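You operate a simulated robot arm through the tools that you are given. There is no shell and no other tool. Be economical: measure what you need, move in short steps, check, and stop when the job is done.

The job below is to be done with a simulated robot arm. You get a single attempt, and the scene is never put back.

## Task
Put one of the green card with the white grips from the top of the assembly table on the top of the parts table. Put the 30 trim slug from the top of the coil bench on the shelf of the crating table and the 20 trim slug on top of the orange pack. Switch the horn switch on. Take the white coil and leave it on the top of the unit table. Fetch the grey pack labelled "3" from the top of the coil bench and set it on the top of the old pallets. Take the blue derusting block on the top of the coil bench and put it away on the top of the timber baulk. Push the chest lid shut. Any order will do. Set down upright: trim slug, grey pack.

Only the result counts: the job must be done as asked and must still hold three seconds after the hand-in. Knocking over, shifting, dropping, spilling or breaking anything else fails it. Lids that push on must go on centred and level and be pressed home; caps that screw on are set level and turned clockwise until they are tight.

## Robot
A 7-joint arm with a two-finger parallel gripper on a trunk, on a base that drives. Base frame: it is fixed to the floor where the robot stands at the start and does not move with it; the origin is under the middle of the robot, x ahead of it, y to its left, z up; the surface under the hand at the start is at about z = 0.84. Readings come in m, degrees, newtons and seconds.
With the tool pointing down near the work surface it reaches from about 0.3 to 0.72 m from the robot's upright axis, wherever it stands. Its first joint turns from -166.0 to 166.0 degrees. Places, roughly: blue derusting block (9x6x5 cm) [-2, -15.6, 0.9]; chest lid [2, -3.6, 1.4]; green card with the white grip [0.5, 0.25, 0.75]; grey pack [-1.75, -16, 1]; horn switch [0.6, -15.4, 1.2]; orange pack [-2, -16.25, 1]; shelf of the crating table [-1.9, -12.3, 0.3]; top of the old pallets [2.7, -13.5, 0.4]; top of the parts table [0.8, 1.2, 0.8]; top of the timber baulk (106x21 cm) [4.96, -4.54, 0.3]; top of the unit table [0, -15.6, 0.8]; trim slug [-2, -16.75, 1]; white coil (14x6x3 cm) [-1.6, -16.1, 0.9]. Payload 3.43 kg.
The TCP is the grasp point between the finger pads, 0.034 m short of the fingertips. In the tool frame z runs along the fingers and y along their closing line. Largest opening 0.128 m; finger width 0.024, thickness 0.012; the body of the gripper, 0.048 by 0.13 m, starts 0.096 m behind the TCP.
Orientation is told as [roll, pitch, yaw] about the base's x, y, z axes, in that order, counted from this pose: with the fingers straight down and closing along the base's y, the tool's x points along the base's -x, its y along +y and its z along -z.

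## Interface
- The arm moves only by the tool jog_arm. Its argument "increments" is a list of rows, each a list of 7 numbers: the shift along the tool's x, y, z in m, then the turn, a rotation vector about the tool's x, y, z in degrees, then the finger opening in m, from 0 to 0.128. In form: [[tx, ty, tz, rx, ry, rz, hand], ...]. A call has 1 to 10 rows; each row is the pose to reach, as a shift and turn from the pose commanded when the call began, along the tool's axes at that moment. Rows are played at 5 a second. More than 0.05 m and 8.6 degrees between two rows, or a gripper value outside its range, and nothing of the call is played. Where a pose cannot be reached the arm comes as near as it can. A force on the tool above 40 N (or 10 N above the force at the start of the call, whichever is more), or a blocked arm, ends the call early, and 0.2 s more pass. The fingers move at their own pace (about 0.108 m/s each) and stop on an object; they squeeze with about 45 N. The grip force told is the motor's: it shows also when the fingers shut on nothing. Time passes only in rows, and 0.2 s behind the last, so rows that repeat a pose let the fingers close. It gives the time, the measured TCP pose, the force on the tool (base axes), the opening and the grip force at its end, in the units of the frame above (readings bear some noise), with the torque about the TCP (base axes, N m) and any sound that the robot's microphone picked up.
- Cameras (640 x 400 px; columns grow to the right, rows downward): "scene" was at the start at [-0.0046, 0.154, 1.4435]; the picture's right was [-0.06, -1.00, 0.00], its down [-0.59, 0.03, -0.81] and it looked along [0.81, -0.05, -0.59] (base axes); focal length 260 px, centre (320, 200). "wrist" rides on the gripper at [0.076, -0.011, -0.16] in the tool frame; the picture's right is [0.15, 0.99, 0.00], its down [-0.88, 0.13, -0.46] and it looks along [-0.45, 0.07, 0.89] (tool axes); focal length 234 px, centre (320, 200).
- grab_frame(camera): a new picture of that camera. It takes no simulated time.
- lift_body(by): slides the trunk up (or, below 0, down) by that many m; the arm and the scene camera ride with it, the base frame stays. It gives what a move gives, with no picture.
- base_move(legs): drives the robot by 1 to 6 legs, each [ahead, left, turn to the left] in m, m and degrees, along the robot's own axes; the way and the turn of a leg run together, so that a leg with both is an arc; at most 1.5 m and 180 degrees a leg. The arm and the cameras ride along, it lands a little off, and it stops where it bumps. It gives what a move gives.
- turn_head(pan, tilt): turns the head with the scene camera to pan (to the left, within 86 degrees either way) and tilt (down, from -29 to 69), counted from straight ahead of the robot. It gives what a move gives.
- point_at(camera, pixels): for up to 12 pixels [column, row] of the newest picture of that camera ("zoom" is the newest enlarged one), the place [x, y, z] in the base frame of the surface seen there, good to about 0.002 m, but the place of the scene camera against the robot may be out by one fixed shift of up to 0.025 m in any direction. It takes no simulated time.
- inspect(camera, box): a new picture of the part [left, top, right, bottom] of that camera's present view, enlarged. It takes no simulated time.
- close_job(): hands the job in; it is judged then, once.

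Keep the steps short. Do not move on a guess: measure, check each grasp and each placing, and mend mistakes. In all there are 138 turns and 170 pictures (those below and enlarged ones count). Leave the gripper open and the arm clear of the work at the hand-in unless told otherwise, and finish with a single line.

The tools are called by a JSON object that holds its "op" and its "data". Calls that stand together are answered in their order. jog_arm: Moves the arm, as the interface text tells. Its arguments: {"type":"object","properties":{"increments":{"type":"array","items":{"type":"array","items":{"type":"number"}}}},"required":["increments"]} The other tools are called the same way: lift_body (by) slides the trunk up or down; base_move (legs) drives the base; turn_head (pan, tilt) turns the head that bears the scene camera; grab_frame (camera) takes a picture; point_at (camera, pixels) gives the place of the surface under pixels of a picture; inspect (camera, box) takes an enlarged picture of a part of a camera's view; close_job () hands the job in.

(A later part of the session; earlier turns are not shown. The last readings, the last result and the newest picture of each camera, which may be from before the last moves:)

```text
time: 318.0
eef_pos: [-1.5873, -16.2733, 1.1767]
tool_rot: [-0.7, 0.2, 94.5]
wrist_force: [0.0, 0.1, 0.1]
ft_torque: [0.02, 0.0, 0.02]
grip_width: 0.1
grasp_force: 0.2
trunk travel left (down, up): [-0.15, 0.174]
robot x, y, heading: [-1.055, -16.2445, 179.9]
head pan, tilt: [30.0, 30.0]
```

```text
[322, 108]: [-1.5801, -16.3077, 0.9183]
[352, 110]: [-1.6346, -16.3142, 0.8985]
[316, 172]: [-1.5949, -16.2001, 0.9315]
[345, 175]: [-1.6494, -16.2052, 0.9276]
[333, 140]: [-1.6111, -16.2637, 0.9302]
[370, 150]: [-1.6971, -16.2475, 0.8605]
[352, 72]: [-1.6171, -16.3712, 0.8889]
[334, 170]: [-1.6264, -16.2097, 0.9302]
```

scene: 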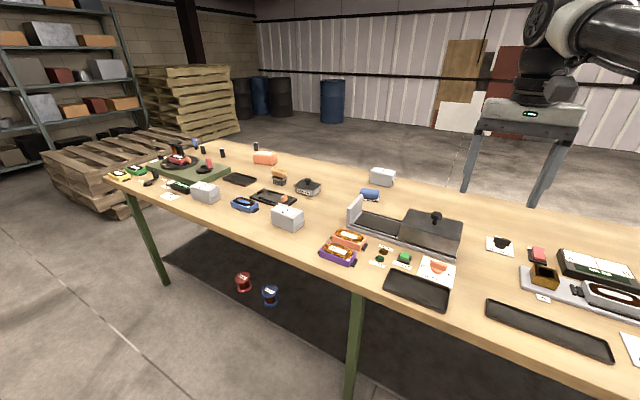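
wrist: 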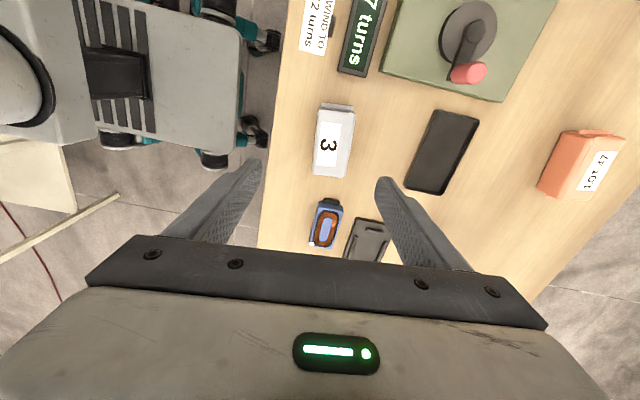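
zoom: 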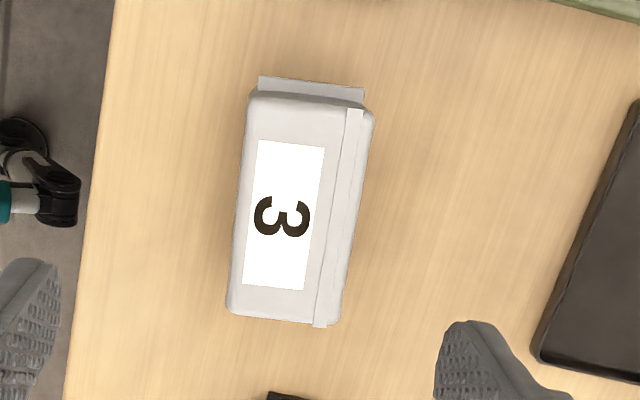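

{"op": "point_at", "data": {"camera": "zoom", "pixels": [[256, 105], [340, 110], [372, 125], [235, 300], [312, 315], [342, 312], [243, 200], [360, 205], [300, 210]]}}

```text
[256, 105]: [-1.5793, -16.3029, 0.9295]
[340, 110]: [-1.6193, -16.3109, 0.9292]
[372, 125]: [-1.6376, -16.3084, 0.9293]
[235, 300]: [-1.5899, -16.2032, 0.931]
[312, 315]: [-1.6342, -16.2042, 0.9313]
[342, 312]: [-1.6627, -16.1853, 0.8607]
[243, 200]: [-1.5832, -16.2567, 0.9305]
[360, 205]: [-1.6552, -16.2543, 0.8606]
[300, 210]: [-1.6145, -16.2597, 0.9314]
```

The pack is centred at (-1.613,-16.256), 6 cm wide, yawed 6°. I descend around it with a 0.09 opening, close and lift.

{"op": "jog_arm", "data": {"increments": [[-0.01, 0.012, 0.04, 0, 0, -1.5, 0.09], [-0.0193, 0.0243, 0.08, 0, 0, -1.5, 0.09], [-0.0193, 0.0243, 0.125, 0, 0, -1.5, 0.09], [-0.0193, 0.0243, 0.17, 0, 0, -1.5, 0.09], [-0.0193, 0.0243, 0.21, 0, 0, -1.5, 0.09], [-0.0193, 0.0243, 0.245, 0, 0, -1.5, 0.09], [-0.0193, 0.0243, 0.268, 0, 0, -1.5, 0.09], [-0.0193, 0.0243, 0.2747, 0, 0, -1.5, 0.09], [-0.0193, 0.0243, 0.2747, 0, 0, -1.5, 0.09]]}}

{"op": "grab_frame", "data": {"camera": "wrist"}}

```text
time: 320.0
eef_pos: [-1.6109, -16.2565, 0.9009]
tool_rot: [-0.7, 0.4, 96.0]
wrist_force: [0.6, -0.6, -0.3]
ft_torque: [0.01, -0.03, 0.04]
grip_width: 0.0902
grasp_force: 0.1
trunk travel left (down, up): [-0.15, 0.174]
robot x, y, heading: [-1.0581, -16.2426, 180.1]
head pan, tilt: [30.0, 30.0]
```

```text
113 pictures are left
```

wrist: 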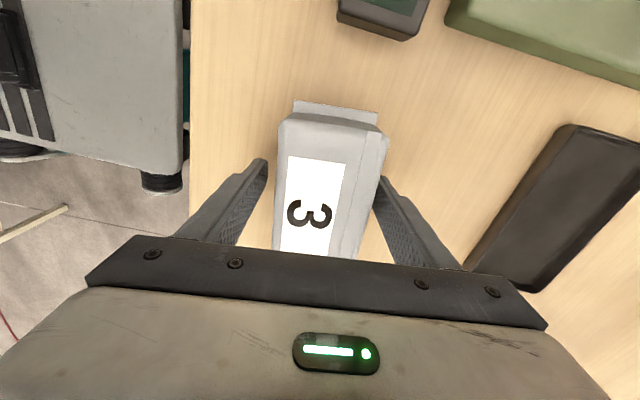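

The fingers straddle the pack. I close and lift.

{"op": "jog_arm", "data": {"increments": [[0, 0, 0, 0, 0, 0, 0.06], [0, 0, 0, 0, 0, 0, 0.04], [0, 0, 0, 0, 0, 0, 0.04], [0, 0, -0.03, 0, 0, 0, 0.04], [0, 0, -0.07, 0, 0, 0, 0.04], [0, 0, -0.11, 0, 0, 0, 0.04], [0, 0, -0.15, 0, 0, 0, 0.04], [0, 0, -0.19, 0, 0, 0, 0.04]]}}

{"op": "grab_frame", "data": {"camera": "wrist"}}

```text
time: 321.8
eef_pos: [-1.6125, -16.2566, 1.0924]
tool_rot: [-0.7, 0.3, 96.1]
wrist_force: [-0.9, -0.3, -4.2]
ft_torque: [-0.02, 0.01, -0.01]
grip_width: 0.0657
grasp_force: 44.9
trunk travel left (down, up): [-0.15, 0.174]
robot x, y, heading: [-1.0601, -16.2417, 179.9]
head pan, tilt: [30.0, 30.0]
```

```text
112 pictures are left
```

wrist: 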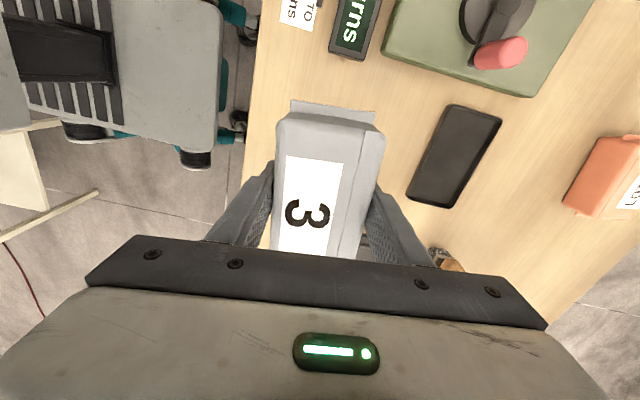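

Held (width 0.066). I go north past the bench end, turn to face +x, and look at the old pallets.

{"op": "base_move", "data": {"legs": [[-0.08, 0, 0], [0, -1.4, 0], [0, -0.5, 0], [0, 0, -180]]}}

{"op": "turn_head", "data": {"pan": 10, "tilt": 15}}

{"op": "grab_frame", "data": {"camera": "scene"}}

```text
time: 348.6
eef_pos: [-0.4187, -14.3332, 1.0908]
tool_rot: [-0.7, 0.3, -84.1]
wrist_force: [-0.2, -0.4, -4.7]
ft_torque: [0.05, 0.02, -0.02]
grip_width: 0.066
grasp_force: 45.0
trunk travel left (down, up): [-0.15, 0.174]
robot x, y, heading: [-0.9742, -14.3451, -0.0]
head pan, tilt: [30.0, 30.0]
```

```text
time: 349.4
eef_pos: [-0.4189, -14.3332, 1.0923]
tool_rot: [-0.7, 0.3, -84.0]
wrist_force: [0.4, 1.3, -4.4]
ft_torque: [0.0, -0.02, -0.02]
grip_width: 0.0656
grasp_force: 44.4
trunk travel left (down, up): [-0.15, 0.174]
robot x, y, heading: [-0.978, -14.3452, 0.2]
head pan, tilt: [10.0, 15.0]
```

```text
111 pictures are left
```

scene: 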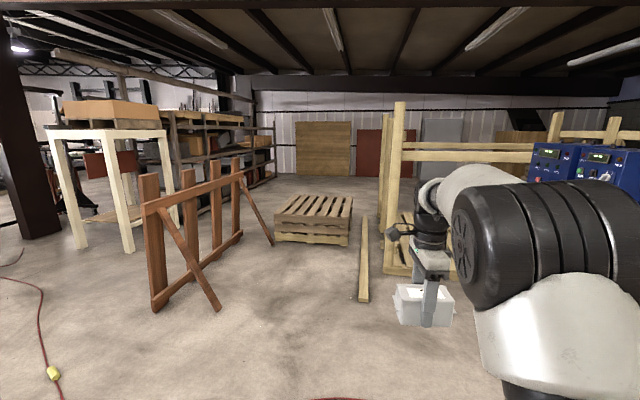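

The old pallets are at (315,215). I measure their top and the objects beside the path.

{"op": "point_at", "data": {"camera": "scene", "pixels": [[290, 200], [345, 205], [275, 222], [348, 230], [315, 208], [363, 300], [365, 215], [242, 180], [220, 310], [270, 243], [395, 180], [312, 243]]}}

{"op": "inspect", "data": {"camera": "scene", "box": [230, 160, 430, 300]}}

```text
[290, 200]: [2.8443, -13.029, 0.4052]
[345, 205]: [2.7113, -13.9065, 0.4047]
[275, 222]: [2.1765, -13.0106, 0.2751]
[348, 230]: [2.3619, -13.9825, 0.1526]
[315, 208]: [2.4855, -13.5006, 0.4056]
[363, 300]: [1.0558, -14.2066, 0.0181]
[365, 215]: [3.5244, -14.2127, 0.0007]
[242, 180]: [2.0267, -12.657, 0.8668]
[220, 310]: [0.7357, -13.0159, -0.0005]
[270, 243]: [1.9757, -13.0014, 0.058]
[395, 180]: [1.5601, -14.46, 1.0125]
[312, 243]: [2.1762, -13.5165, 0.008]
```

```text
2.86 times, centred on (330, 230) of scene
```

zoom: 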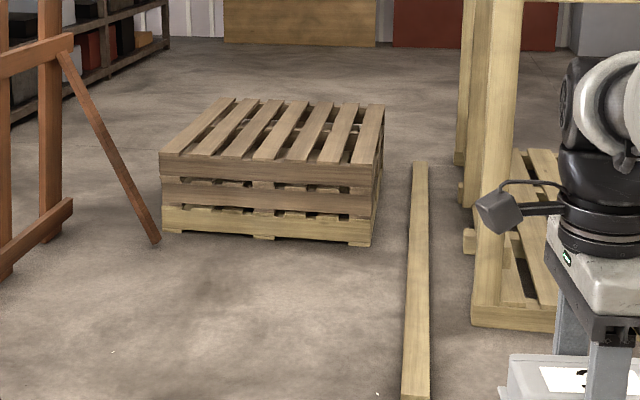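

The pallet top is at z 0.405, x from 2.17, y −13.02 to −13.97, with a free lane at y≈-13.6. I drive there and stop short.

{"op": "base_move", "data": {"legs": [[1.2, 0.73, 0], [1.4, 0, 0]]}}

{"op": "turn_head", "data": {"pan": 5, "tilt": 40}}

{"op": "grab_frame", "data": {"camera": "scene"}}

{"op": "grab_frame", "data": {"camera": "wrist"}}

```text
time: 363.4
eef_pos: [2.1932, -13.621, 1.0916]
tool_rot: [-0.7, 0.4, -84.2]
wrist_force: [0.6, 0.1, -4.4]
ft_torque: [0.02, 0.0, 0.01]
grip_width: 0.0655
grasp_force: 45.2
trunk travel left (down, up): [-0.15, 0.174]
robot x, y, heading: [1.6375, -13.6333, -0.4]
head pan, tilt: [10.0, 15.0]
```

```text
time: 364.3
eef_pos: [2.1941, -13.6223, 1.0906]
tool_rot: [-0.7, 0.4, -84.3]
wrist_force: [-0.3, 0.0, -3.3]
ft_torque: [0.02, 0.02, 0.01]
grip_width: 0.0656
grasp_force: 44.9
trunk travel left (down, up): [-0.15, 0.174]
robot x, y, heading: [1.6369, -13.6343, -0.5]
head pan, tilt: [5.0, 40.0]
```

```text
109 pictures are left
```

scene: 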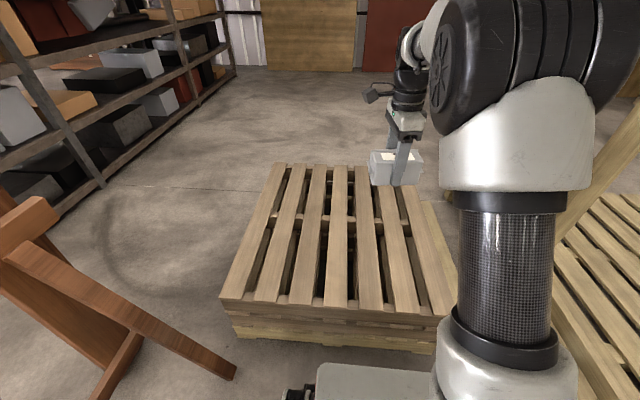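

```text
108 pictures are left
```

wrist: 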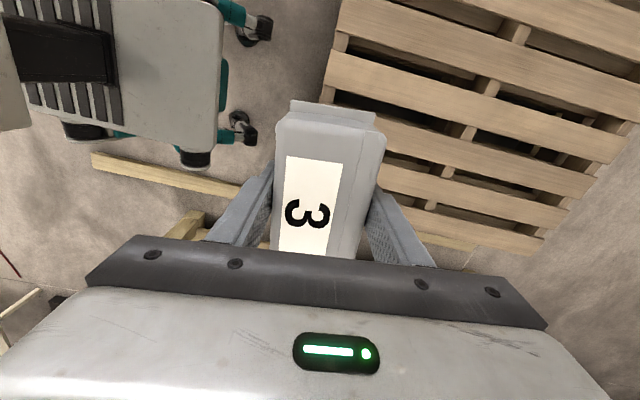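

I measure the slats and gaps near the pack's target.

{"op": "point_at", "data": {"camera": "wrist", "pixels": [[420, 5], [420, 22], [420, 45], [420, 70], [420, 90], [420, 112], [420, 130], [420, 152], [420, 168], [420, 190], [335, 70], [400, 210]]}}

```text
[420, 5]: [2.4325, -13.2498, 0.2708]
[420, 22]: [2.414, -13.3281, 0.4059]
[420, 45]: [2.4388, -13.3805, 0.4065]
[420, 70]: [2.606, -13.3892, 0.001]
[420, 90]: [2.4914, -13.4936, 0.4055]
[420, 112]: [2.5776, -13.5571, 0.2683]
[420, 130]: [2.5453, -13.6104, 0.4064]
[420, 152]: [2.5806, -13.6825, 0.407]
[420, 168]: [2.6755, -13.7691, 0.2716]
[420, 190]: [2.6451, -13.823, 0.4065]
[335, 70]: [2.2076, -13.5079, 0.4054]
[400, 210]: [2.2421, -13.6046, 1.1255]
```

A slat is centred at y≈-13.645, top 0.406. I move the base 0.2 m forward and the trunk fully down.

{"op": "base_move", "data": {"legs": [[0.2, -0.02, 0.4]]}}

{"op": "lift_body", "data": {"by": -0.15}}

{"op": "jog_arm", "data": {"increments": [[0, 0, 0.045, 0, 0, 0, 0.04], [0, 0, 0.09, 0, 0, 0, 0.04], [0, 0, 0.135, 0, 0, 0, 0.04], [0, 0, 0.18, 0, 0, 0, 0.04], [0, 0, 0.225, 0, 0, 0, 0.04], [0, 0, 0.27, 0, 0, 0, 0.04]]}}

{"op": "grab_frame", "data": {"camera": "wrist"}}

```text
time: 365.9
eef_pos: [2.3913, -13.6379, 1.0923]
tool_rot: [-0.8, 0.4, -83.8]
wrist_force: [1.0, -0.2, -3.9]
ft_torque: [0.01, 0.0, -0.01]
grip_width: 0.0657
grasp_force: 46.0
trunk travel left (down, up): [-0.15, 0.174]
robot x, y, heading: [1.8327, -13.6558, 0.1]
head pan, tilt: [5.0, 40.0]
```

```text
time: 367.6
eef_pos: [2.3923, -13.6385, 0.9413]
tool_rot: [-0.6, 0.2, -83.8]
wrist_force: [-0.7, 0.3, -3.6]
ft_torque: [0.03, -0.01, 0.01]
grip_width: 0.066
grasp_force: 44.7
trunk travel left (down, up): [0.0, 0.324]
robot x, y, heading: [1.8319, -13.652, 0.1]
head pan, tilt: [5.0, 40.0]
```

```text
time: 369.0
eef_pos: [2.3882, -13.6372, 0.6714]
tool_rot: [-0.7, 0.3, -83.8]
wrist_force: [0.3, -0.3, -2.9]
ft_torque: [0.0, 0.04, -0.01]
grip_width: 0.0656
grasp_force: 44.4
trunk travel left (down, up): [0.0, 0.324]
robot x, y, heading: [1.8313, -13.6553, 0.2]
head pan, tilt: [5.0, 40.0]
```

```text
107 pictures are left
```

wrist: 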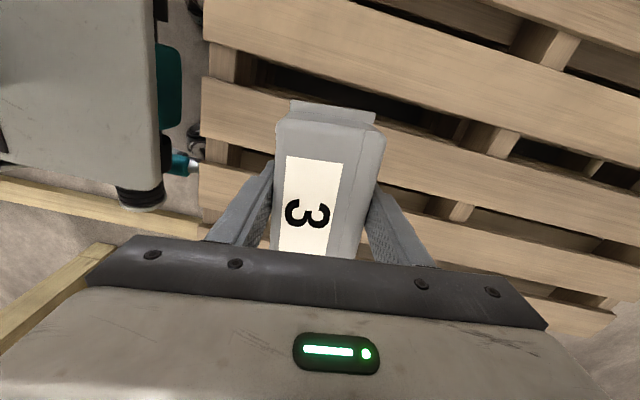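

I re-measure slat edges close by.

{"op": "point_at", "data": {"camera": "wrist", "pixels": [[240, 95], [230, 130], [220, 175], [225, 195], [395, 140], [400, 165], [410, 185], [415, 205], [430, 135], [430, 195]]}}

```text
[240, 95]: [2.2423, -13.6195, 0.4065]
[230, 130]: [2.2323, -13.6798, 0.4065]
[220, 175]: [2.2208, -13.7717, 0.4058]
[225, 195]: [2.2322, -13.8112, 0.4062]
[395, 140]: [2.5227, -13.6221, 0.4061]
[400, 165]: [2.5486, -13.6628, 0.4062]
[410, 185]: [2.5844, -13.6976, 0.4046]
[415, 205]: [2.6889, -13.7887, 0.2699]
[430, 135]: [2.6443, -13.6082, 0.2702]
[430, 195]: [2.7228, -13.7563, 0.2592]
```

The slat spans y −13.605 to −13.70, so I aim at −13.653. I lower to just above contact.

{"op": "jog_arm", "data": {"increments": [[-0.008, 0, 0.045, 0, 0, 0, 0.04], [-0.016, 0, 0.09, 0, 0, 0, 0.04], [-0.016, 0, 0.135, 0, 0, 0, 0.04], [-0.016, 0, 0.175, 0, 0, 0, 0.04], [-0.016, 0, 0.205, 0, 0, 0, 0.04], [-0.016, 0, 0.218, 0, 0, 0, 0.04], [-0.016, 0, 0.2215, 0, 0, 0, 0.04], [-0.016, 0, 0.2215, 0, 0, 0, 0.04]]}}

{"op": "grab_frame", "data": {"camera": "wrist"}}

```text
time: 370.8
eef_pos: [2.3864, -13.6519, 0.4505]
tool_rot: [-0.7, 0.3, -83.7]
wrist_force: [-0.2, 0.8, -4.4]
ft_torque: [0.02, -0.02, -0.02]
grip_width: 0.0656
grasp_force: 44.7
trunk travel left (down, up): [0.0, 0.324]
robot x, y, heading: [1.8371, -13.6539, 0.2]
head pan, tilt: [5.0, 40.0]
```

```text
106 pictures are left
```

wrist: 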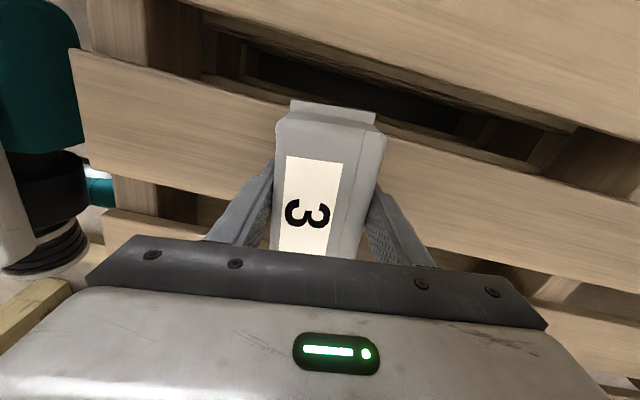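

I lower the last 3 mm to contact, then release and rise.

{"op": "jog_arm", "data": {"increments": [[0, 0, 0.002, 0, 0, 0, 0.04], [0, 0, 0.0035, 0, 0, 0, 0.04], [0, 0, 0.0035, 0, 0, 0, 0.07], [0, 0, 0.0035, 0, 0, 0, 0.09], [0, 0, 0.0035, 0, 0, 0, 0.09], [0, 0, -0.03, 0, 0, 0, 0.09], [0, 0, -0.07, 0, 0, 0, 0.09], [0, 0, -0.12, 0, 0, 0, 0.09], [0, 0, -0.17, 0, 0, 0, 0.09], [0, 0, -0.22, 0, 0, 0, 0.09]]}}

{"op": "grab_frame", "data": {"camera": "wrist"}}

```text
time: 373.0
eef_pos: [2.3892, -13.6528, 0.6691]
tool_rot: [-0.8, 0.3, -83.8]
wrist_force: [0.0, 0.2, -0.6]
ft_torque: [-0.03, -0.02, -0.01]
grip_width: 0.0897
grasp_force: 0.1
trunk travel left (down, up): [0.0, 0.324]
robot x, y, heading: [1.8325, -13.6551, 0.2]
head pan, tilt: [5.0, 40.0]
```

```text
105 pictures are left
```

wrist: 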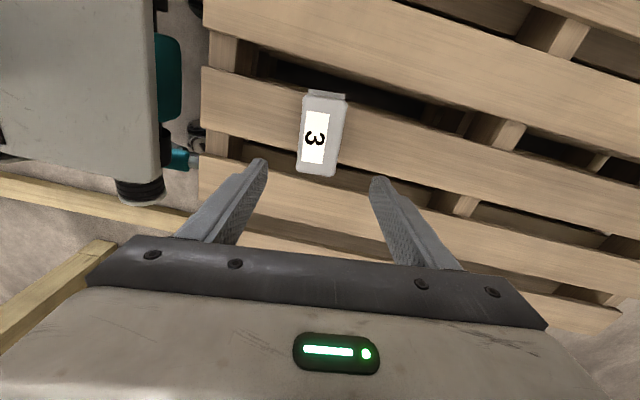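

Pack "3" stands on the slat. I raise the hand and trunk, back off, turn west and look for the passage to the far side of the bench.

{"op": "jog_arm", "data": {"increments": [[0, 0, -0.05, 0, 0, 0, 0.09], [0, 0, -0.1, 0, 0, 0, 0.09], [0, 0, -0.15, 0, 0, 0, 0.09], [0, 0, -0.2, 0, 0, 0, 0.09], [0, 0, -0.25, 0, 0, 0, 0.09], [0, 0, -0.27, 0, 0, 0, 0.09]]}}

{"op": "lift_body", "data": {"by": 0.2}}

{"op": "base_move", "data": {"legs": [[-1.4, 0, 0], [-0.9, 0, 0], [0, 0, 180]]}}

{"op": "turn_head", "data": {"pan": 0, "tilt": 20}}

{"op": "grab_frame", "data": {"camera": "scene"}}

{"op": "point_at", "data": {"camera": "scene", "pixels": [[320, 200], [320, 250], [200, 220], [250, 200], [150, 280], [100, 250], [450, 200], [480, 260], [400, 190], [230, 180], [380, 150], [260, 150]]}}

```text
time: 374.4
eef_pos: [2.3918, -13.6547, 0.9404]
tool_rot: [-0.7, 0.2, -83.8]
wrist_force: [0.8, -0.2, -0.1]
ft_torque: [-0.01, 0.04, -0.02]
grip_width: 0.0903
grasp_force: 0.1
trunk travel left (down, up): [0.0, 0.324]
robot x, y, heading: [1.8376, -13.6533, -0.0]
head pan, tilt: [5.0, 40.0]
```

```text
time: 376.6
eef_pos: [2.3918, -13.6549, 1.1384]
tool_rot: [-0.7, 0.4, -83.9]
wrist_force: [-0.7, -0.2, 0.6]
ft_torque: [0.03, 0.0, -0.01]
grip_width: 0.0899
grasp_force: 0.2
trunk travel left (down, up): [-0.2, 0.124]
robot x, y, heading: [1.8347, -13.6523, -0.1]
head pan, tilt: [5.0, 40.0]
```

```text
time: 395.4
eef_pos: [-1.0124, -13.6972, 1.1403]
tool_rot: [-0.7, 0.3, 97.7]
wrist_force: [0.3, -0.3, 0.1]
ft_torque: [-0.01, 0.02, 0.01]
grip_width: 0.09
grasp_force: 0.0
trunk travel left (down, up): [-0.2, 0.124]
robot x, y, heading: [-0.4562, -13.6806, -178.7]
head pan, tilt: [5.0, 40.0]
```

```text
time: 396.3
eef_pos: [-1.0125, -13.6973, 1.1394]
tool_rot: [-0.7, 0.3, 97.8]
wrist_force: [0.2, 0.2, 0.2]
ft_torque: [0.0, -0.04, -0.01]
grip_width: 0.0899
grasp_force: 0.1
trunk travel left (down, up): [-0.2, 0.124]
robot x, y, heading: [-0.4567, -13.6835, -178.3]
head pan, tilt: [0.0, 20.0]
```

```text
104 pictures are left
```

scene: 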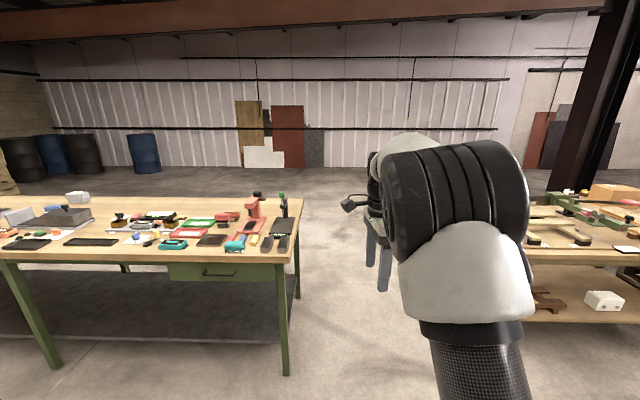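

```text
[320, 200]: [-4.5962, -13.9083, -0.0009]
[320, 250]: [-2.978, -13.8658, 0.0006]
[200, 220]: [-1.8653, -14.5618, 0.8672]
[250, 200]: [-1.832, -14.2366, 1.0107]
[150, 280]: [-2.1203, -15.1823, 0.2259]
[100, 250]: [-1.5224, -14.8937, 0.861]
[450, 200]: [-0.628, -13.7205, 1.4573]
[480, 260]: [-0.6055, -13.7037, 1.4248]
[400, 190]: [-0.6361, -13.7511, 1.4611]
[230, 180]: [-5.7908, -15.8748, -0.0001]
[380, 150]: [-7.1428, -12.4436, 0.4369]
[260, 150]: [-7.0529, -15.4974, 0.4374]
```

The bench's north end is at y≈-14.1 and the passage at y≈-13.55 is free. I drive round to the west side and face the bench.

{"op": "base_move", "data": {"legs": [[0, -0.1, -1.5], [1.4, 0, 0], [1.3, 0, 0], [0, 0, 90], [1.4, 0, 0], [1.3, 0, 0]]}}

{"op": "base_move", "data": {"legs": [[0, 0, 90]]}}

{"op": "turn_head", "data": {"pan": 0, "tilt": 30}}

{"op": "grab_frame", "data": {"camera": "scene"}}

```text
time: 427.2
eef_pos: [-3.1357, -16.856, 1.1382]
tool_rot: [-0.7, 0.2, -173.7]
wrist_force: [-0.7, -0.2, 0.2]
ft_torque: [-0.04, 0.01, 0.0]
grip_width: 0.09
grasp_force: 0.1
trunk travel left (down, up): [-0.2, 0.124]
robot x, y, heading: [-3.1367, -16.2947, -89.7]
head pan, tilt: [0.0, 20.0]
```

```text
time: 431.6
eef_pos: [-2.5794, -16.2959, 1.1404]
tool_rot: [-0.7, 0.4, -83.6]
wrist_force: [-0.6, -0.7, 0.4]
ft_torque: [0.02, 0.0, -0.01]
grip_width: 0.0897
grasp_force: 0.0
trunk travel left (down, up): [-0.2, 0.124]
robot x, y, heading: [-3.136, -16.2984, 0.3]
head pan, tilt: [0.0, 20.0]
```

```text
time: 432.3
eef_pos: [-2.579, -16.2964, 1.1409]
tool_rot: [-0.6, 0.4, -83.6]
wrist_force: [0.1, -0.5, 0.0]
ft_torque: [0.01, 0.05, 0.0]
grip_width: 0.0902
grasp_force: 0.1
trunk travel left (down, up): [-0.2, 0.124]
robot x, y, heading: [-3.1353, -16.2991, 0.5]
head pan, tilt: [0.0, 30.0]
```

```text
103 pictures are left
```

scene: 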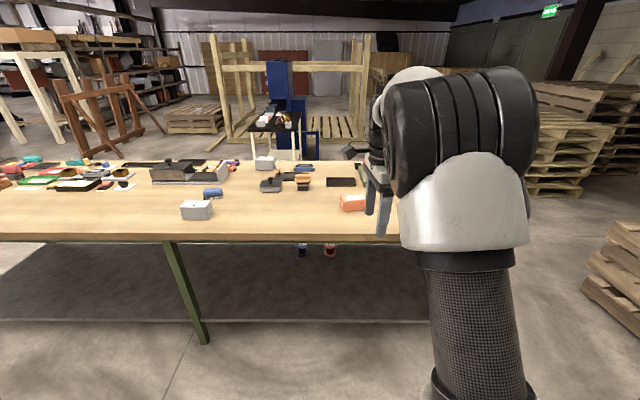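

The arm hides the slugs. I drive 0.5 m ahead and 0.2 m right, so the wrist camera looks down on them.

{"op": "base_move", "data": {"legs": [[0, -0.2, -0.5], [0.48, 0, 0]]}}

{"op": "grab_frame", "data": {"camera": "wrist"}}

```text
time: 437.3
eef_pos: [-2.0981, -16.5024, 1.1396]
tool_rot: [-0.7, 0.4, -84.0]
wrist_force: [0.1, 0.0, 0.7]
ft_torque: [0.0, 0.03, -0.05]
grip_width: 0.0901
grasp_force: 0.1
trunk travel left (down, up): [-0.2, 0.124]
robot x, y, heading: [-2.6556, -16.5026, -0.1]
head pan, tilt: [0.0, 30.0]
```

```text
102 pictures are left
```

wrist: 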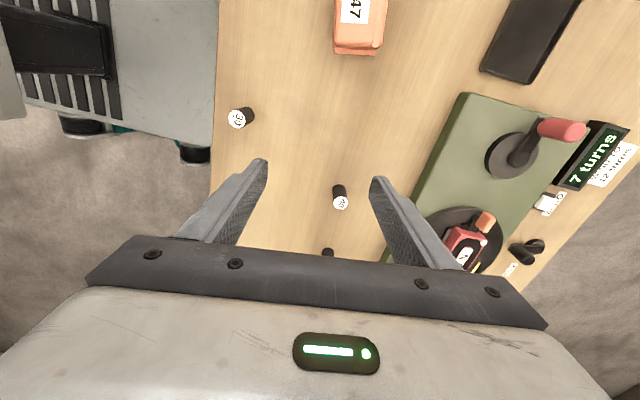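

{"op": "inspect", "data": {"camera": "wrist", "box": [215, 80, 375, 220]}}

{"op": "point_at", "data": {"camera": "wrist", "pixels": [[237, 119], [341, 203], [339, 186], [250, 114], [360, 8], [337, 48], [383, 25], [328, 253], [215, 100]]}}

```text
2.86 times, centred on (295, 150) of wrist
```

zoom: 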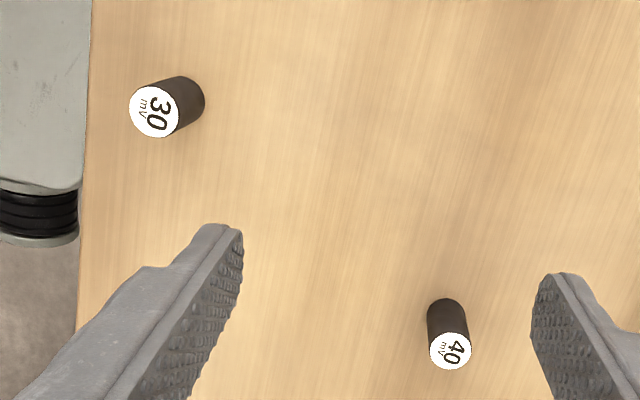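

```text
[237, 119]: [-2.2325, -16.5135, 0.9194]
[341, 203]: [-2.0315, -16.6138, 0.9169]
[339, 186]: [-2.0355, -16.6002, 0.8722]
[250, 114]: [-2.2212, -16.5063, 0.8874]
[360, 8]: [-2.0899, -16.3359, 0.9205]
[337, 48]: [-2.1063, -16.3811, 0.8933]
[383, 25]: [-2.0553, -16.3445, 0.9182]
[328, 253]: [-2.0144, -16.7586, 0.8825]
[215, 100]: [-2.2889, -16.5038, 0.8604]
```

The one at (-2.2325,-16.5135) is "30" and the next is "40". "20" should be the third, at about y=-16.89. I turn the hand to neutral and shift it toward −y to see it.

{"op": "jog_arm", "data": {"increments": [[-0.028, 0, 0, 0, 0, -8.4, 0.09], [-0.056, 0, 0, 0, 0, -16.8, 0.08], [-0.084, 0, 0, 0, 0, -25.2, 0.08], [-0.112, 0, 0, 0, 0, -33.6, 0.08], [-0.14, 0, 0, 0, 0, -42, 0.08], [-0.168, 0, 0, 0, 0, -50.4, 0.08], [-0.196, 0, 0, 0, 0, -58.8, 0.08], [-0.224, 0, 0, 0, 0, -67.2, 0.08], [-0.252, 0, 0, 0, 0, -75.6, 0.08], [-0.28, 0, 0, 0, 0, -84, 0.08]]}}

{"op": "grab_frame", "data": {"camera": "wrist"}}

```text
time: 439.5
eef_pos: [-2.0691, -16.7825, 1.1371]
tool_rot: [0.2, 0.7, 0.2]
wrist_force: [0.3, 0.7, 0.7]
ft_torque: [-0.03, 0.01, 0.0]
grip_width: 0.08
grasp_force: 0.1
trunk travel left (down, up): [-0.2, 0.124]
robot x, y, heading: [-2.6556, -16.499, -0.1]
head pan, tilt: [0.0, 30.0]
```

```text
100 pictures are left
```

wrist: 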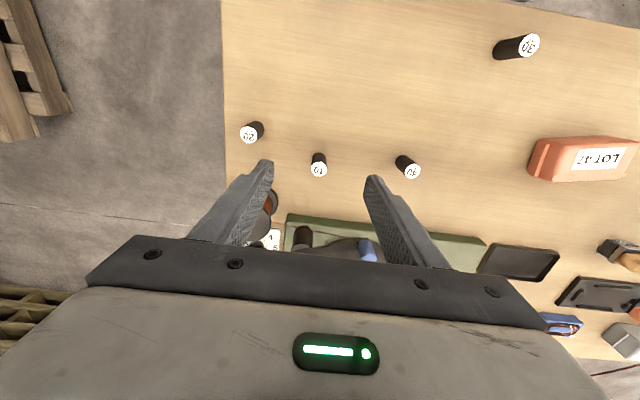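

Now I see "20" at about (250,135), "10" at (319,168), "40" and "30". I enlarge to confirm and measure.

{"op": "inspect", "data": {"camera": "wrist", "box": [225, 100, 345, 200]}}

{"op": "point_at", "data": {"camera": "wrist", "pixels": [[249, 136], [319, 170], [411, 171], [528, 47], [240, 131], [258, 138], [535, 150], [630, 150], [578, 158], [560, 142], [590, 175], [545, 178]]}}

```text
4.00 times, centred on (285, 150) of wrist
```

zoom: 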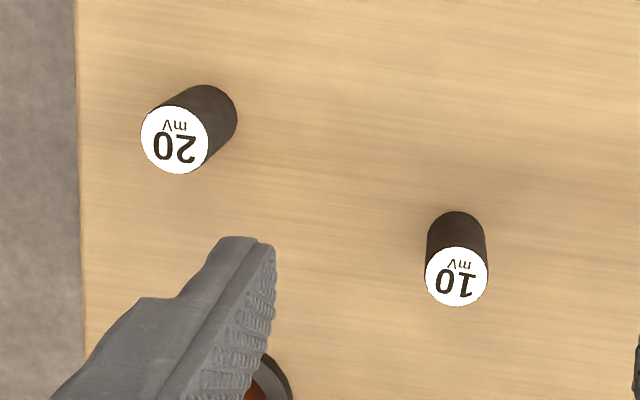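

```text
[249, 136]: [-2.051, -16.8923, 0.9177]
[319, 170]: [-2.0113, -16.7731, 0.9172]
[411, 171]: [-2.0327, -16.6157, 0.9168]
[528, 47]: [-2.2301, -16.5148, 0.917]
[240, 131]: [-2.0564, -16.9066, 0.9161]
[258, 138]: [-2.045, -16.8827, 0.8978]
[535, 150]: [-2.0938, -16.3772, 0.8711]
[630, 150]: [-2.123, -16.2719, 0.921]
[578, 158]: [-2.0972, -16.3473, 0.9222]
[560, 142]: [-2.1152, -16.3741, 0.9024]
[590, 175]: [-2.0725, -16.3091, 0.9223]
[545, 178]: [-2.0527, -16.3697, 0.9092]
```

"20" is confirmed at (-2.051,-16.892). I check how near the pallets at picture left (65,100) are before shifting the base right.

{"op": "point_at", "data": {"camera": "wrist", "pixels": [[68, 105], [35, 10], [30, 115], [222, 30]]}}

```text
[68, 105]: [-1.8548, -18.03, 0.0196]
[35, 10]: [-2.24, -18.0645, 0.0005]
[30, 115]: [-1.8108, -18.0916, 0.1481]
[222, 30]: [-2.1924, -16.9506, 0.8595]
```

The pallets are far off. I shift the base 0.25 m right and then place the hand above "20".

{"op": "base_move", "data": {"legs": [[0, -0.25, 0]]}}

```text
time: 442.5
eef_pos: [-2.0689, -17.0321, 1.1384]
tool_rot: [0.3, 0.7, 0.0]
wrist_force: [0.0, 0.2, 0.2]
ft_torque: [-0.01, 0.02, 0.01]
grip_width: 0.08
grasp_force: 0.1
trunk travel left (down, up): [-0.2, 0.124]
robot x, y, heading: [-2.6604, -16.7514, -0.1]
head pan, tilt: [0.0, 30.0]
```

{"op": "jog_arm", "data": {"increments": [[-0.005, 0.035, 0.03, 0.3, -0.7, 0, 0.06], [-0.01, 0.07, 0.06, 0.3, -0.7, 0, 0.06], [-0.018, 0.105, 0.09, 0.3, -0.7, 0, 0.06], [-0.018, 0.14, 0.12, 0.3, -0.7, 0, 0.06], [-0.018, 0.14, 0.155, 0.3, -0.7, 0, 0.06], [-0.018, 0.14, 0.155, 0.3, -0.7, 0, 0.06]]}}

{"op": "grab_frame", "data": {"camera": "wrist"}}

```text
time: 443.9
eef_pos: [-2.0541, -16.8925, 0.9836]
tool_rot: [-0.1, 0.0, 0.0]
wrist_force: [-0.9, -0.1, -0.3]
ft_torque: [0.02, 0.02, 0.0]
grip_width: 0.0601
grasp_force: 0.1
trunk travel left (down, up): [-0.2, 0.124]
robot x, y, heading: [-2.6559, -16.7511, -0.1]
head pan, tilt: [0.0, 30.0]
```

```text
98 pictures are left
```

wrist: 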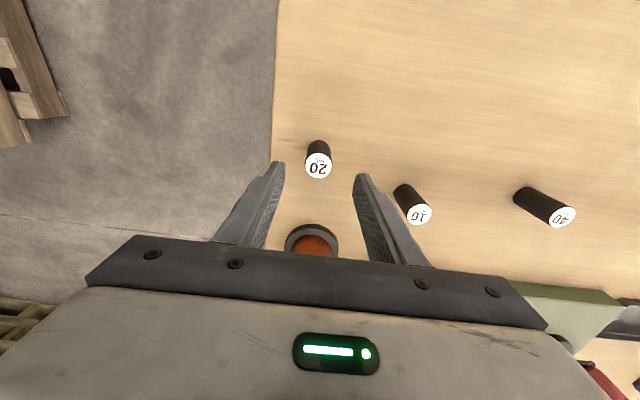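

{"op": "point_at", "data": {"camera": "wrist", "pixels": [[318, 166], [310, 166], [327, 166], [318, 143], [305, 235], [418, 214]]}}

```text
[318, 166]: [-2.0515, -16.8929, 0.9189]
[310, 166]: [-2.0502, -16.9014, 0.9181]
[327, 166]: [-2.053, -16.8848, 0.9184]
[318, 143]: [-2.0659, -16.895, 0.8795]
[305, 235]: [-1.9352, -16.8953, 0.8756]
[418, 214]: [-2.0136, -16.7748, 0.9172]
```

The slug is centred under the hand. I go down to z≈0.905, close and lift.

{"op": "jog_arm", "data": {"increments": [[-0.002, 0, 0.03, 0, 0, 0, 0.06], [-0.002, 0, 0.06, 0, 0, 0, 0.06], [-0.002, 0, 0.0785, 0, 0, 0, 0.06], [-0.002, 0, 0.0785, 0, 0, 0, 0.03], [-0.002, 0, 0.0785, 0, 0, 0, 0.01], [-0.002, 0, 0.0785, 0, 0, 0, 0.01], [-0.002, 0, 0.04, 0, 0, 0, 0.01], [-0.002, 0, 0, 0, 0, 0, 0.01], [-0.002, 0, -0.05, 0, 0, 0, 0.01], [-0.002, 0, -0.1, 0, 0, 0, 0.01]]}}

{"op": "base_move", "data": {"legs": [[0, 0.45, 0]]}}

{"op": "grab_frame", "data": {"camera": "wrist"}}

```text
time: 446.1
eef_pos: [-2.0515, -16.8938, 1.0843]
tool_rot: [-0.1, 0.2, 0.0]
wrist_force: [-0.4, 0.9, -1.3]
ft_torque: [-0.02, 0.0, 0.0]
grip_width: 0.0271
grasp_force: 44.7
trunk travel left (down, up): [-0.2, 0.124]
robot x, y, heading: [-2.6557, -16.7497, -0.1]
head pan, tilt: [0.0, 30.0]
```

```text
time: 451.0
eef_pos: [-2.0504, -16.4479, 1.0833]
tool_rot: [0.0, -0.1, -0.4]
wrist_force: [0.3, 0.1, -1.4]
ft_torque: [-0.03, -0.01, 0.03]
grip_width: 0.0265
grasp_force: 44.9
trunk travel left (down, up): [-0.2, 0.124]
robot x, y, heading: [-2.6531, -16.2998, -0.6]
head pan, tilt: [0.0, 30.0]
```

```text
97 pictures are left
```

wrist: 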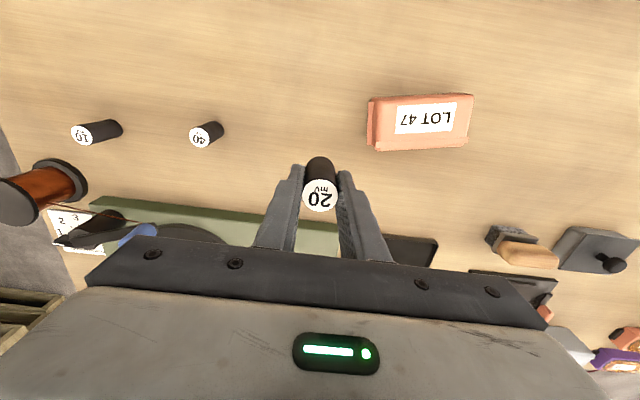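

"20" is held. The orange pack is visible at (420,122), so I measure its top.

{"op": "inspect", "data": {"camera": "wrist", "box": [350, 80, 490, 165]}}

{"op": "point_at", "data": {"camera": "zoom", "pixels": [[110, 90], [555, 70], [110, 300], [545, 260], [340, 170], [210, 180], [470, 160], [340, 290], [340, 80], [90, 180]]}}

```text
4.57 times, centred on (420, 122) of wrist
```

zoom: 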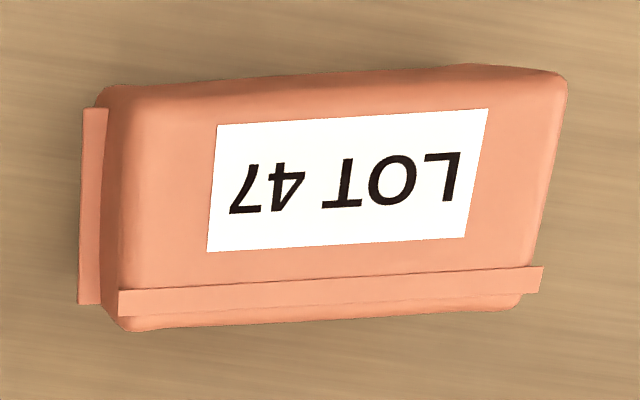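

```text
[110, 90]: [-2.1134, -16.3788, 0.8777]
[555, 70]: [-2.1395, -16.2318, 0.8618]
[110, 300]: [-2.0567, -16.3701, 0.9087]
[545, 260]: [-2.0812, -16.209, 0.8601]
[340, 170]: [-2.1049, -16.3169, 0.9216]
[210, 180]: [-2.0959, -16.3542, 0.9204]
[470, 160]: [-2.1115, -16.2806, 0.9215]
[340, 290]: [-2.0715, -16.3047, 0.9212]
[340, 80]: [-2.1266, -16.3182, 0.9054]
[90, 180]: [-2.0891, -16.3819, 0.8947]
```

The pack top is flat at z 0.9215, centre (-2.098,-16.317). I carry the slug over it and lower.

{"op": "jog_arm", "data": {"increments": [[0.012, 0.04, 0, 0, 0, 0, 0.01], [0.024, 0.08, 0, 0, 0, 0, 0.01], [0.036, 0.115, 0, 0, 0, 0, 0.01], [0.0476, 0.131, 0.03, 0, 0, 0, 0.01], [0.0476, 0.131, 0.07, 0, 0, 0, 0.01], [0.0476, 0.131, 0.1, 0, 0, 0, 0.01], [0.0476, 0.131, 0.112, 0, 0, 0, 0.01], [0.0476, 0.131, 0.112, 0, 0, 0, 0.01]]}}

{"op": "grab_frame", "data": {"camera": "wrist"}}

```text
time: 452.8
eef_pos: [-2.0968, -16.3151, 0.9709]
tool_rot: [-0.1, -0.1, -0.3]
wrist_force: [-1.2, 0.2, 7.4]
ft_torque: [0.14, 0.12, -0.01]
grip_width: 0.0266
grasp_force: 45.0
trunk travel left (down, up): [-0.2, 0.124]
robot x, y, heading: [-2.6513, -16.3035, -0.5]
head pan, tilt: [0.0, 30.0]
```

```text
95 pictures are left
```

wrist: 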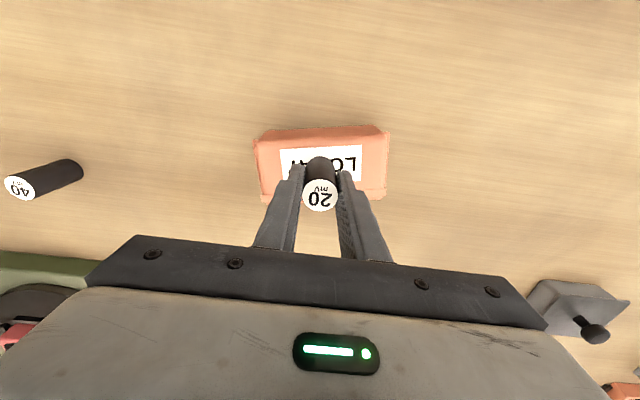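

It touches with about 7 N. I ease 1 mm up, then open gently and rise.

{"op": "jog_arm", "data": {"increments": [[0, 0, -0.001, 0, 0, 0, 0.01], [0, 0, -0.001, 0, 0, 0, 0.04], [0, 0, -0.001, 0, 0, 0, 0.05], [0, 0, -0.001, 0, 0, 0, 0.05], [0, 0, -0.03, 0, 0, 0, 0.05], [0, 0, -0.06, 0, 0, 0, 0.05], [0, 0, -0.1, 0, 0, 0, 0.05], [0, 0, -0.14, 0, 0, 0, 0.05]]}}

{"op": "grab_frame", "data": {"camera": "wrist"}}

```text
time: 454.6
eef_pos: [-2.0982, -16.315, 1.1113]
tool_rot: [-0.1, 0.1, -0.5]
wrist_force: [-0.4, 0.1, 0.1]
ft_torque: [0.01, 0.04, 0.0]
grip_width: 0.0501
grasp_force: 0.2
trunk travel left (down, up): [-0.2, 0.124]
robot x, y, heading: [-2.6515, -16.3007, -0.4]
head pan, tilt: [0.0, 30.0]
```

```text
94 pictures are left
```

wrist: 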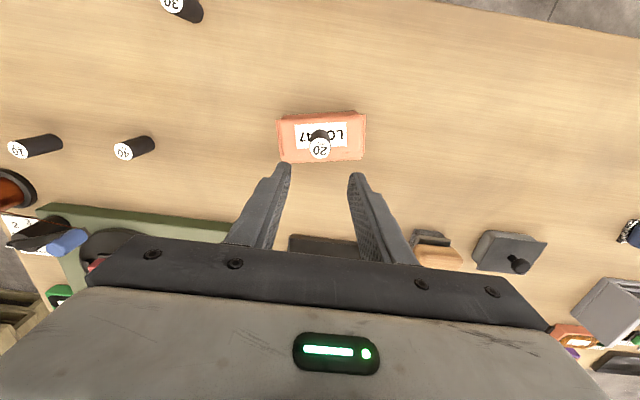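

"20" stands on the orange pack. Now "30" at (-2.231,-16.514): I move above it.

{"op": "jog_arm", "data": {"increments": [[0.025, -0.038, 0, 0, 0, 0, 0.06], [0.05, -0.076, 0, 0, 0, 0, 0.06], [0.076, -0.114, 0, 0, 0, 0, 0.06], [0.102, -0.152, 0.01, 0, 0, 0, 0.06], [0.13, -0.19, 0.03, 0, 0, 0, 0.06], [0.133, -0.199, 0.07, 0, 0, 0, 0.06], [0.133, -0.199, 0.11, 0, 0, 0, 0.06], [0.133, -0.199, 0.126, 0, 0, 0, 0.06], [0.133, -0.199, 0.126, 0, 0, 0, 0.06]]}}

{"op": "grab_frame", "data": {"camera": "wrist"}}

{"op": "point_at", "data": {"camera": "wrist", "pixels": [[318, 166], [310, 166], [327, 166], [318, 143]]}}

```text
refused: row 5 steps farther than a row can; nothing moved
```

```text
93 pictures are left
```

wrist: 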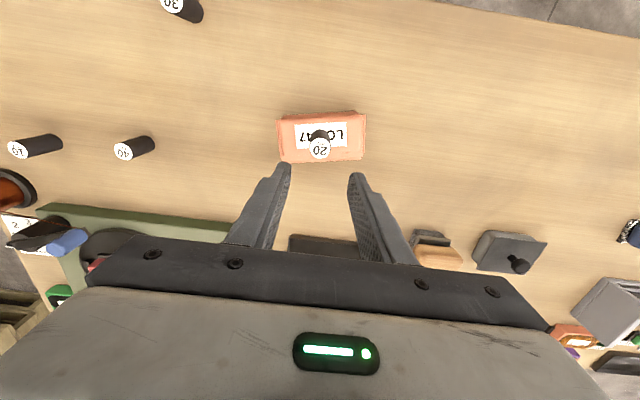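

```text
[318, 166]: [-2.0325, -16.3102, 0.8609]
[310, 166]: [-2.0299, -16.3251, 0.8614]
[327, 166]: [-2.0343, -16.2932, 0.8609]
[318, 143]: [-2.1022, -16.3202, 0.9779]
```

One step was too long, so I resend it with shorter steps.

{"op": "jog_arm", "data": {"increments": [[0.025, -0.037, 0, 0, 0, 0, 0.06], [0.05, -0.074, 0, 0, 0, 0, 0.06], [0.075, -0.111, 0, 0, 0, 0, 0.06], [0.1, -0.148, 0, 0, 0, 0, 0.06], [0.124, -0.184, 0, 0, 0, 0, 0.06], [0.133, -0.199, 0.04, 0, 0, 0, 0.06], [0.133, -0.199, 0.085, 0, 0, 0, 0.06], [0.133, -0.199, 0.126, 0, 0, 0, 0.06], [0.133, -0.199, 0.126, 0, 0, 0, 0.06]]}}

{"op": "grab_frame", "data": {"camera": "wrist"}}

{"op": "point_at", "data": {"camera": "wrist", "pixels": [[318, 166], [310, 166], [327, 166], [318, 143]]}}

```text
time: 456.6
eef_pos: [-2.2302, -16.5151, 0.9844]
tool_rot: [-0.1, 0.0, -0.4]
wrist_force: [0.6, 0.0, -0.6]
ft_torque: [-0.05, 0.03, -0.02]
grip_width: 0.06
grasp_force: 0.1
trunk travel left (down, up): [-0.2, 0.124]
robot x, y, heading: [-2.6493, -16.3011, -0.5]
head pan, tilt: [0.0, 30.0]
```

```text
92 pictures are left
```

wrist: 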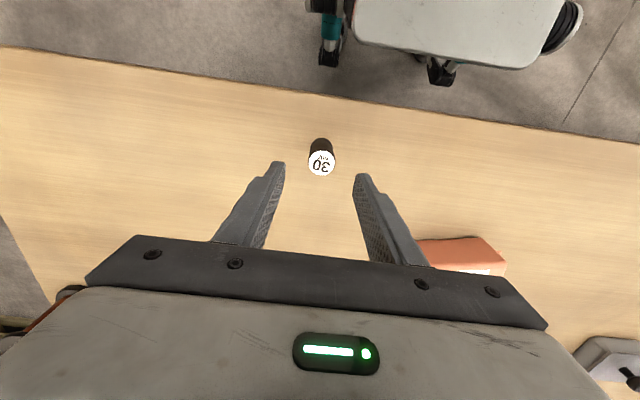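

```text
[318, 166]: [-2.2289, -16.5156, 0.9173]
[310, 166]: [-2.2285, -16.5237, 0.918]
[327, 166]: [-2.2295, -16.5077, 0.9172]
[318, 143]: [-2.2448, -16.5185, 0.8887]
```

"30" is centred. I go down, close and lift.

{"op": "jog_arm", "data": {"increments": [[0, 0.001, 0.03, 0, 0, 0, 0.06], [0, 0.001, 0.06, 0, 0, 0, 0.06], [0, 0.001, 0.0794, 0, 0, 0, 0.06], [0, 0.001, 0.0794, 0, 0, 0, 0.03], [0, 0.001, 0.0794, 0, 0, 0, 0.01], [0, 0.001, 0.0794, 0, 0, 0, 0.01], [0, 0.001, 0.04, 0, 0, 0, 0.01], [0, 0, 0, 0, 0, 0, 0.01], [0, 0, -0.05, 0, 0, 0, 0.01], [0, 0, -0.1, 0, 0, 0, 0.01]]}}

{"op": "base_move", "data": {"legs": [[-0.5, 0, 0], [0, 1.4, 0.5], [0, 1.4, 0]]}}

{"op": "turn_head", "data": {"pan": 30, "tilt": 25}}

{"op": "grab_frame", "data": {"camera": "scene"}}

```text
time: 458.8
eef_pos: [-2.2298, -16.5129, 1.0868]
tool_rot: [-0.1, 0.0, -0.4]
wrist_force: [0.1, 1.0, -0.7]
ft_torque: [0.02, -0.02, 0.01]
grip_width: 0.0266
grasp_force: 44.8
trunk travel left (down, up): [-0.2, 0.124]
robot x, y, heading: [-2.6531, -16.3039, -0.6]
head pan, tilt: [0.0, 30.0]
```

```text
time: 488.3
eef_pos: [-2.7099, -13.6925, 1.0857]
tool_rot: [0.0, 0.1, -0.6]
wrist_force: [-0.5, 0.2, -0.6]
ft_torque: [0.01, 0.0, 0.07]
grip_width: 0.0261
grasp_force: 45.1
trunk travel left (down, up): [-0.2, 0.124]
robot x, y, heading: [-3.1291, -13.4764, -0.8]
head pan, tilt: [0.0, 30.0]
```

```text
time: 489.3
eef_pos: [-2.7098, -13.694, 1.0875]
tool_rot: [-0.1, 0.1, -0.7]
wrist_force: [-0.1, -0.2, -1.2]
ft_torque: [0.0, 0.04, 0.02]
grip_width: 0.0261
grasp_force: 45.0
trunk travel left (down, up): [-0.2, 0.124]
robot x, y, heading: [-3.1328, -13.4788, -0.4]
head pan, tilt: [30.0, 25.0]
```

```text
91 pictures are left
```

scene: 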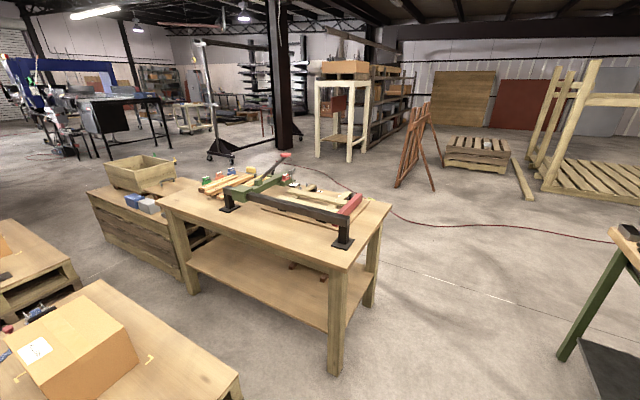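

"30" is held. The crating table is before me with its shelf below the top. I measure the top, shelf and legs.

{"op": "point_at", "data": {"camera": "scene", "pixels": [[165, 207], [345, 270], [390, 207], [230, 260], [270, 290], [195, 275], [320, 320], [300, 260], [335, 365], [188, 285], [340, 290], [280, 275]]}}

{"op": "inspect", "data": {"camera": "scene", "box": [140, 160, 420, 380]}}

```text
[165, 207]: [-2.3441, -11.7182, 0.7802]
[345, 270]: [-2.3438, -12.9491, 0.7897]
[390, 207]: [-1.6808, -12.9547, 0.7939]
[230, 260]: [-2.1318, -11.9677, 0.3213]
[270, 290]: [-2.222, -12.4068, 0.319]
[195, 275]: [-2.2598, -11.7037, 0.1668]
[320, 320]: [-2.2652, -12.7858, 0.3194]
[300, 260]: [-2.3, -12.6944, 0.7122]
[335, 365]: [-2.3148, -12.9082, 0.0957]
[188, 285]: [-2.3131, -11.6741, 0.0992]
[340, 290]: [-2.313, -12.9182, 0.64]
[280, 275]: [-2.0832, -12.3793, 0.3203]
```

```text
1.82 times, centred on (280, 270) of scene
```

zoom: 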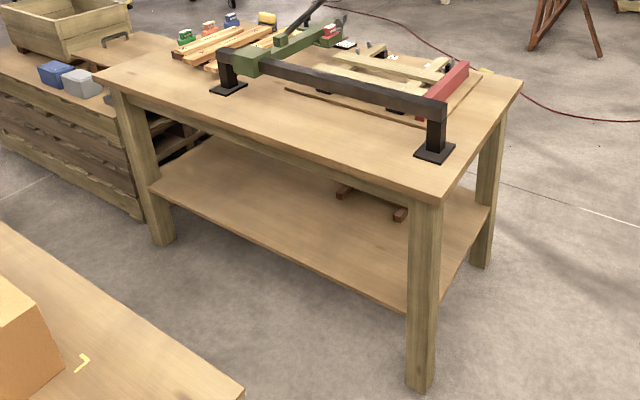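

The shelf is at z≈0.32 with an opening up to about 0.70, so the hand must come in nearly level. I'll stand at the table's south end. There I'll set the slug on the free edge of the table top, regrasp it from the side with a tilted hand, and then place it on the shelf.

{"op": "base_move", "data": {"legs": [[1.1, 0, 0.5], [0, 0, 90]]}}

{"op": "turn_head", "data": {"pan": 0, "tilt": 45}}

{"op": "grab_frame", "data": {"camera": "scene"}}

{"op": "grab_frame", "data": {"camera": "wrist"}}

```text
time: 498.8
eef_pos: [-1.8178, -13.0705, 1.0859]
tool_rot: [-0.1, -0.1, 89.3]
wrist_force: [-0.6, -0.5, -0.7]
ft_torque: [0.02, -0.02, 0.03]
grip_width: 0.0262
grasp_force: 44.9
trunk travel left (down, up): [-0.2, 0.124]
robot x, y, heading: [-2.0328, -13.4921, 89.1]
head pan, tilt: [30.0, 25.0]
```

```text
time: 499.8
eef_pos: [-1.8175, -13.0691, 1.0856]
tool_rot: [0.0, 0.0, 89.4]
wrist_force: [0.0, -0.8, -0.8]
ft_torque: [0.0, -0.03, 0.01]
grip_width: 0.0259
grasp_force: 44.9
trunk travel left (down, up): [-0.2, 0.124]
robot x, y, heading: [-2.0346, -13.4883, 89.1]
head pan, tilt: [0.0, 45.0]
```

```text
89 pictures are left
```

scene: 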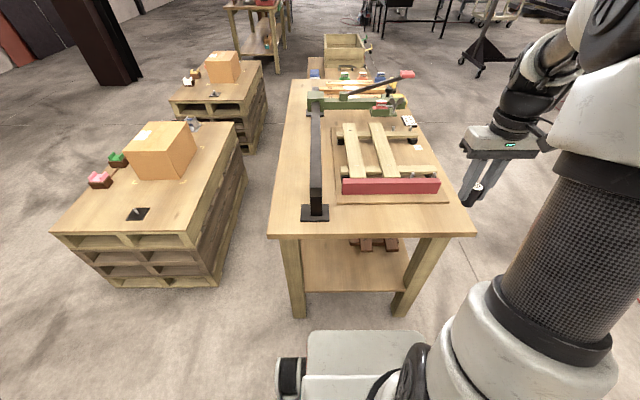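

```text
88 pictures are left
```

wrist: 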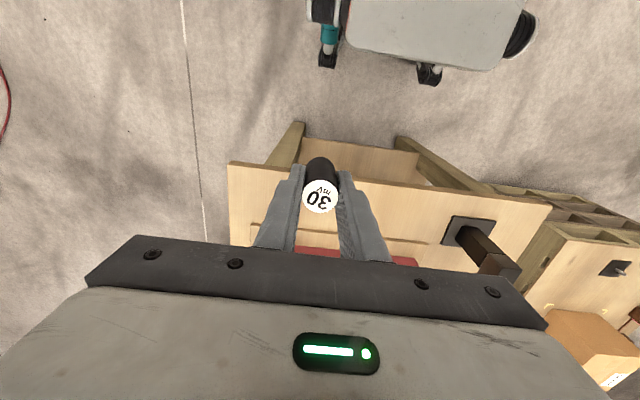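

There is a free strip on the table top along its south edge. I measure it, and the shelf below.

{"op": "point_at", "data": {"camera": "wrist", "pixels": [[235, 165], [240, 240], [400, 190], [405, 230], [445, 197], [440, 235], [420, 210], [360, 160], [330, 150], [300, 150], [410, 155], [290, 130]]}}

{"op": "point_at", "data": {"camera": "scene", "pixels": [[350, 285], [380, 280], [330, 250], [310, 285], [400, 285], [365, 245], [390, 246], [350, 240], [385, 225], [350, 225], [330, 225]]}}

```text
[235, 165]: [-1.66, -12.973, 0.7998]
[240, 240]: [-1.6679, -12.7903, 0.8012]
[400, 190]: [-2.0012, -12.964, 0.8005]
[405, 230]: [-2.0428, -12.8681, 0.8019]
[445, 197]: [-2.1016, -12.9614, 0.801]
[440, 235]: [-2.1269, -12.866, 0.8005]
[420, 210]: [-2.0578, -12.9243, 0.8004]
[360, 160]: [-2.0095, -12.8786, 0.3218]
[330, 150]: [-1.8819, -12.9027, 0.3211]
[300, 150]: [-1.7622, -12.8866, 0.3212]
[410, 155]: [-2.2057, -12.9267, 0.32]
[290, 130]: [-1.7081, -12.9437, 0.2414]
```

```text
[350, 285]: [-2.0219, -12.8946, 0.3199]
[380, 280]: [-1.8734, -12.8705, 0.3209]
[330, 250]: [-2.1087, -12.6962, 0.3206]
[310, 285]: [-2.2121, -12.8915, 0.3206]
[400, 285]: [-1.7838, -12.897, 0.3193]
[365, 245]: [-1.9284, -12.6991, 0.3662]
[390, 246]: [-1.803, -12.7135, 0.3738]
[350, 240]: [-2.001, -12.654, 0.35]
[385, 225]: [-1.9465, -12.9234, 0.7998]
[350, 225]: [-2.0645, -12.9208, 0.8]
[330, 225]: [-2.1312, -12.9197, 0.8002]
```

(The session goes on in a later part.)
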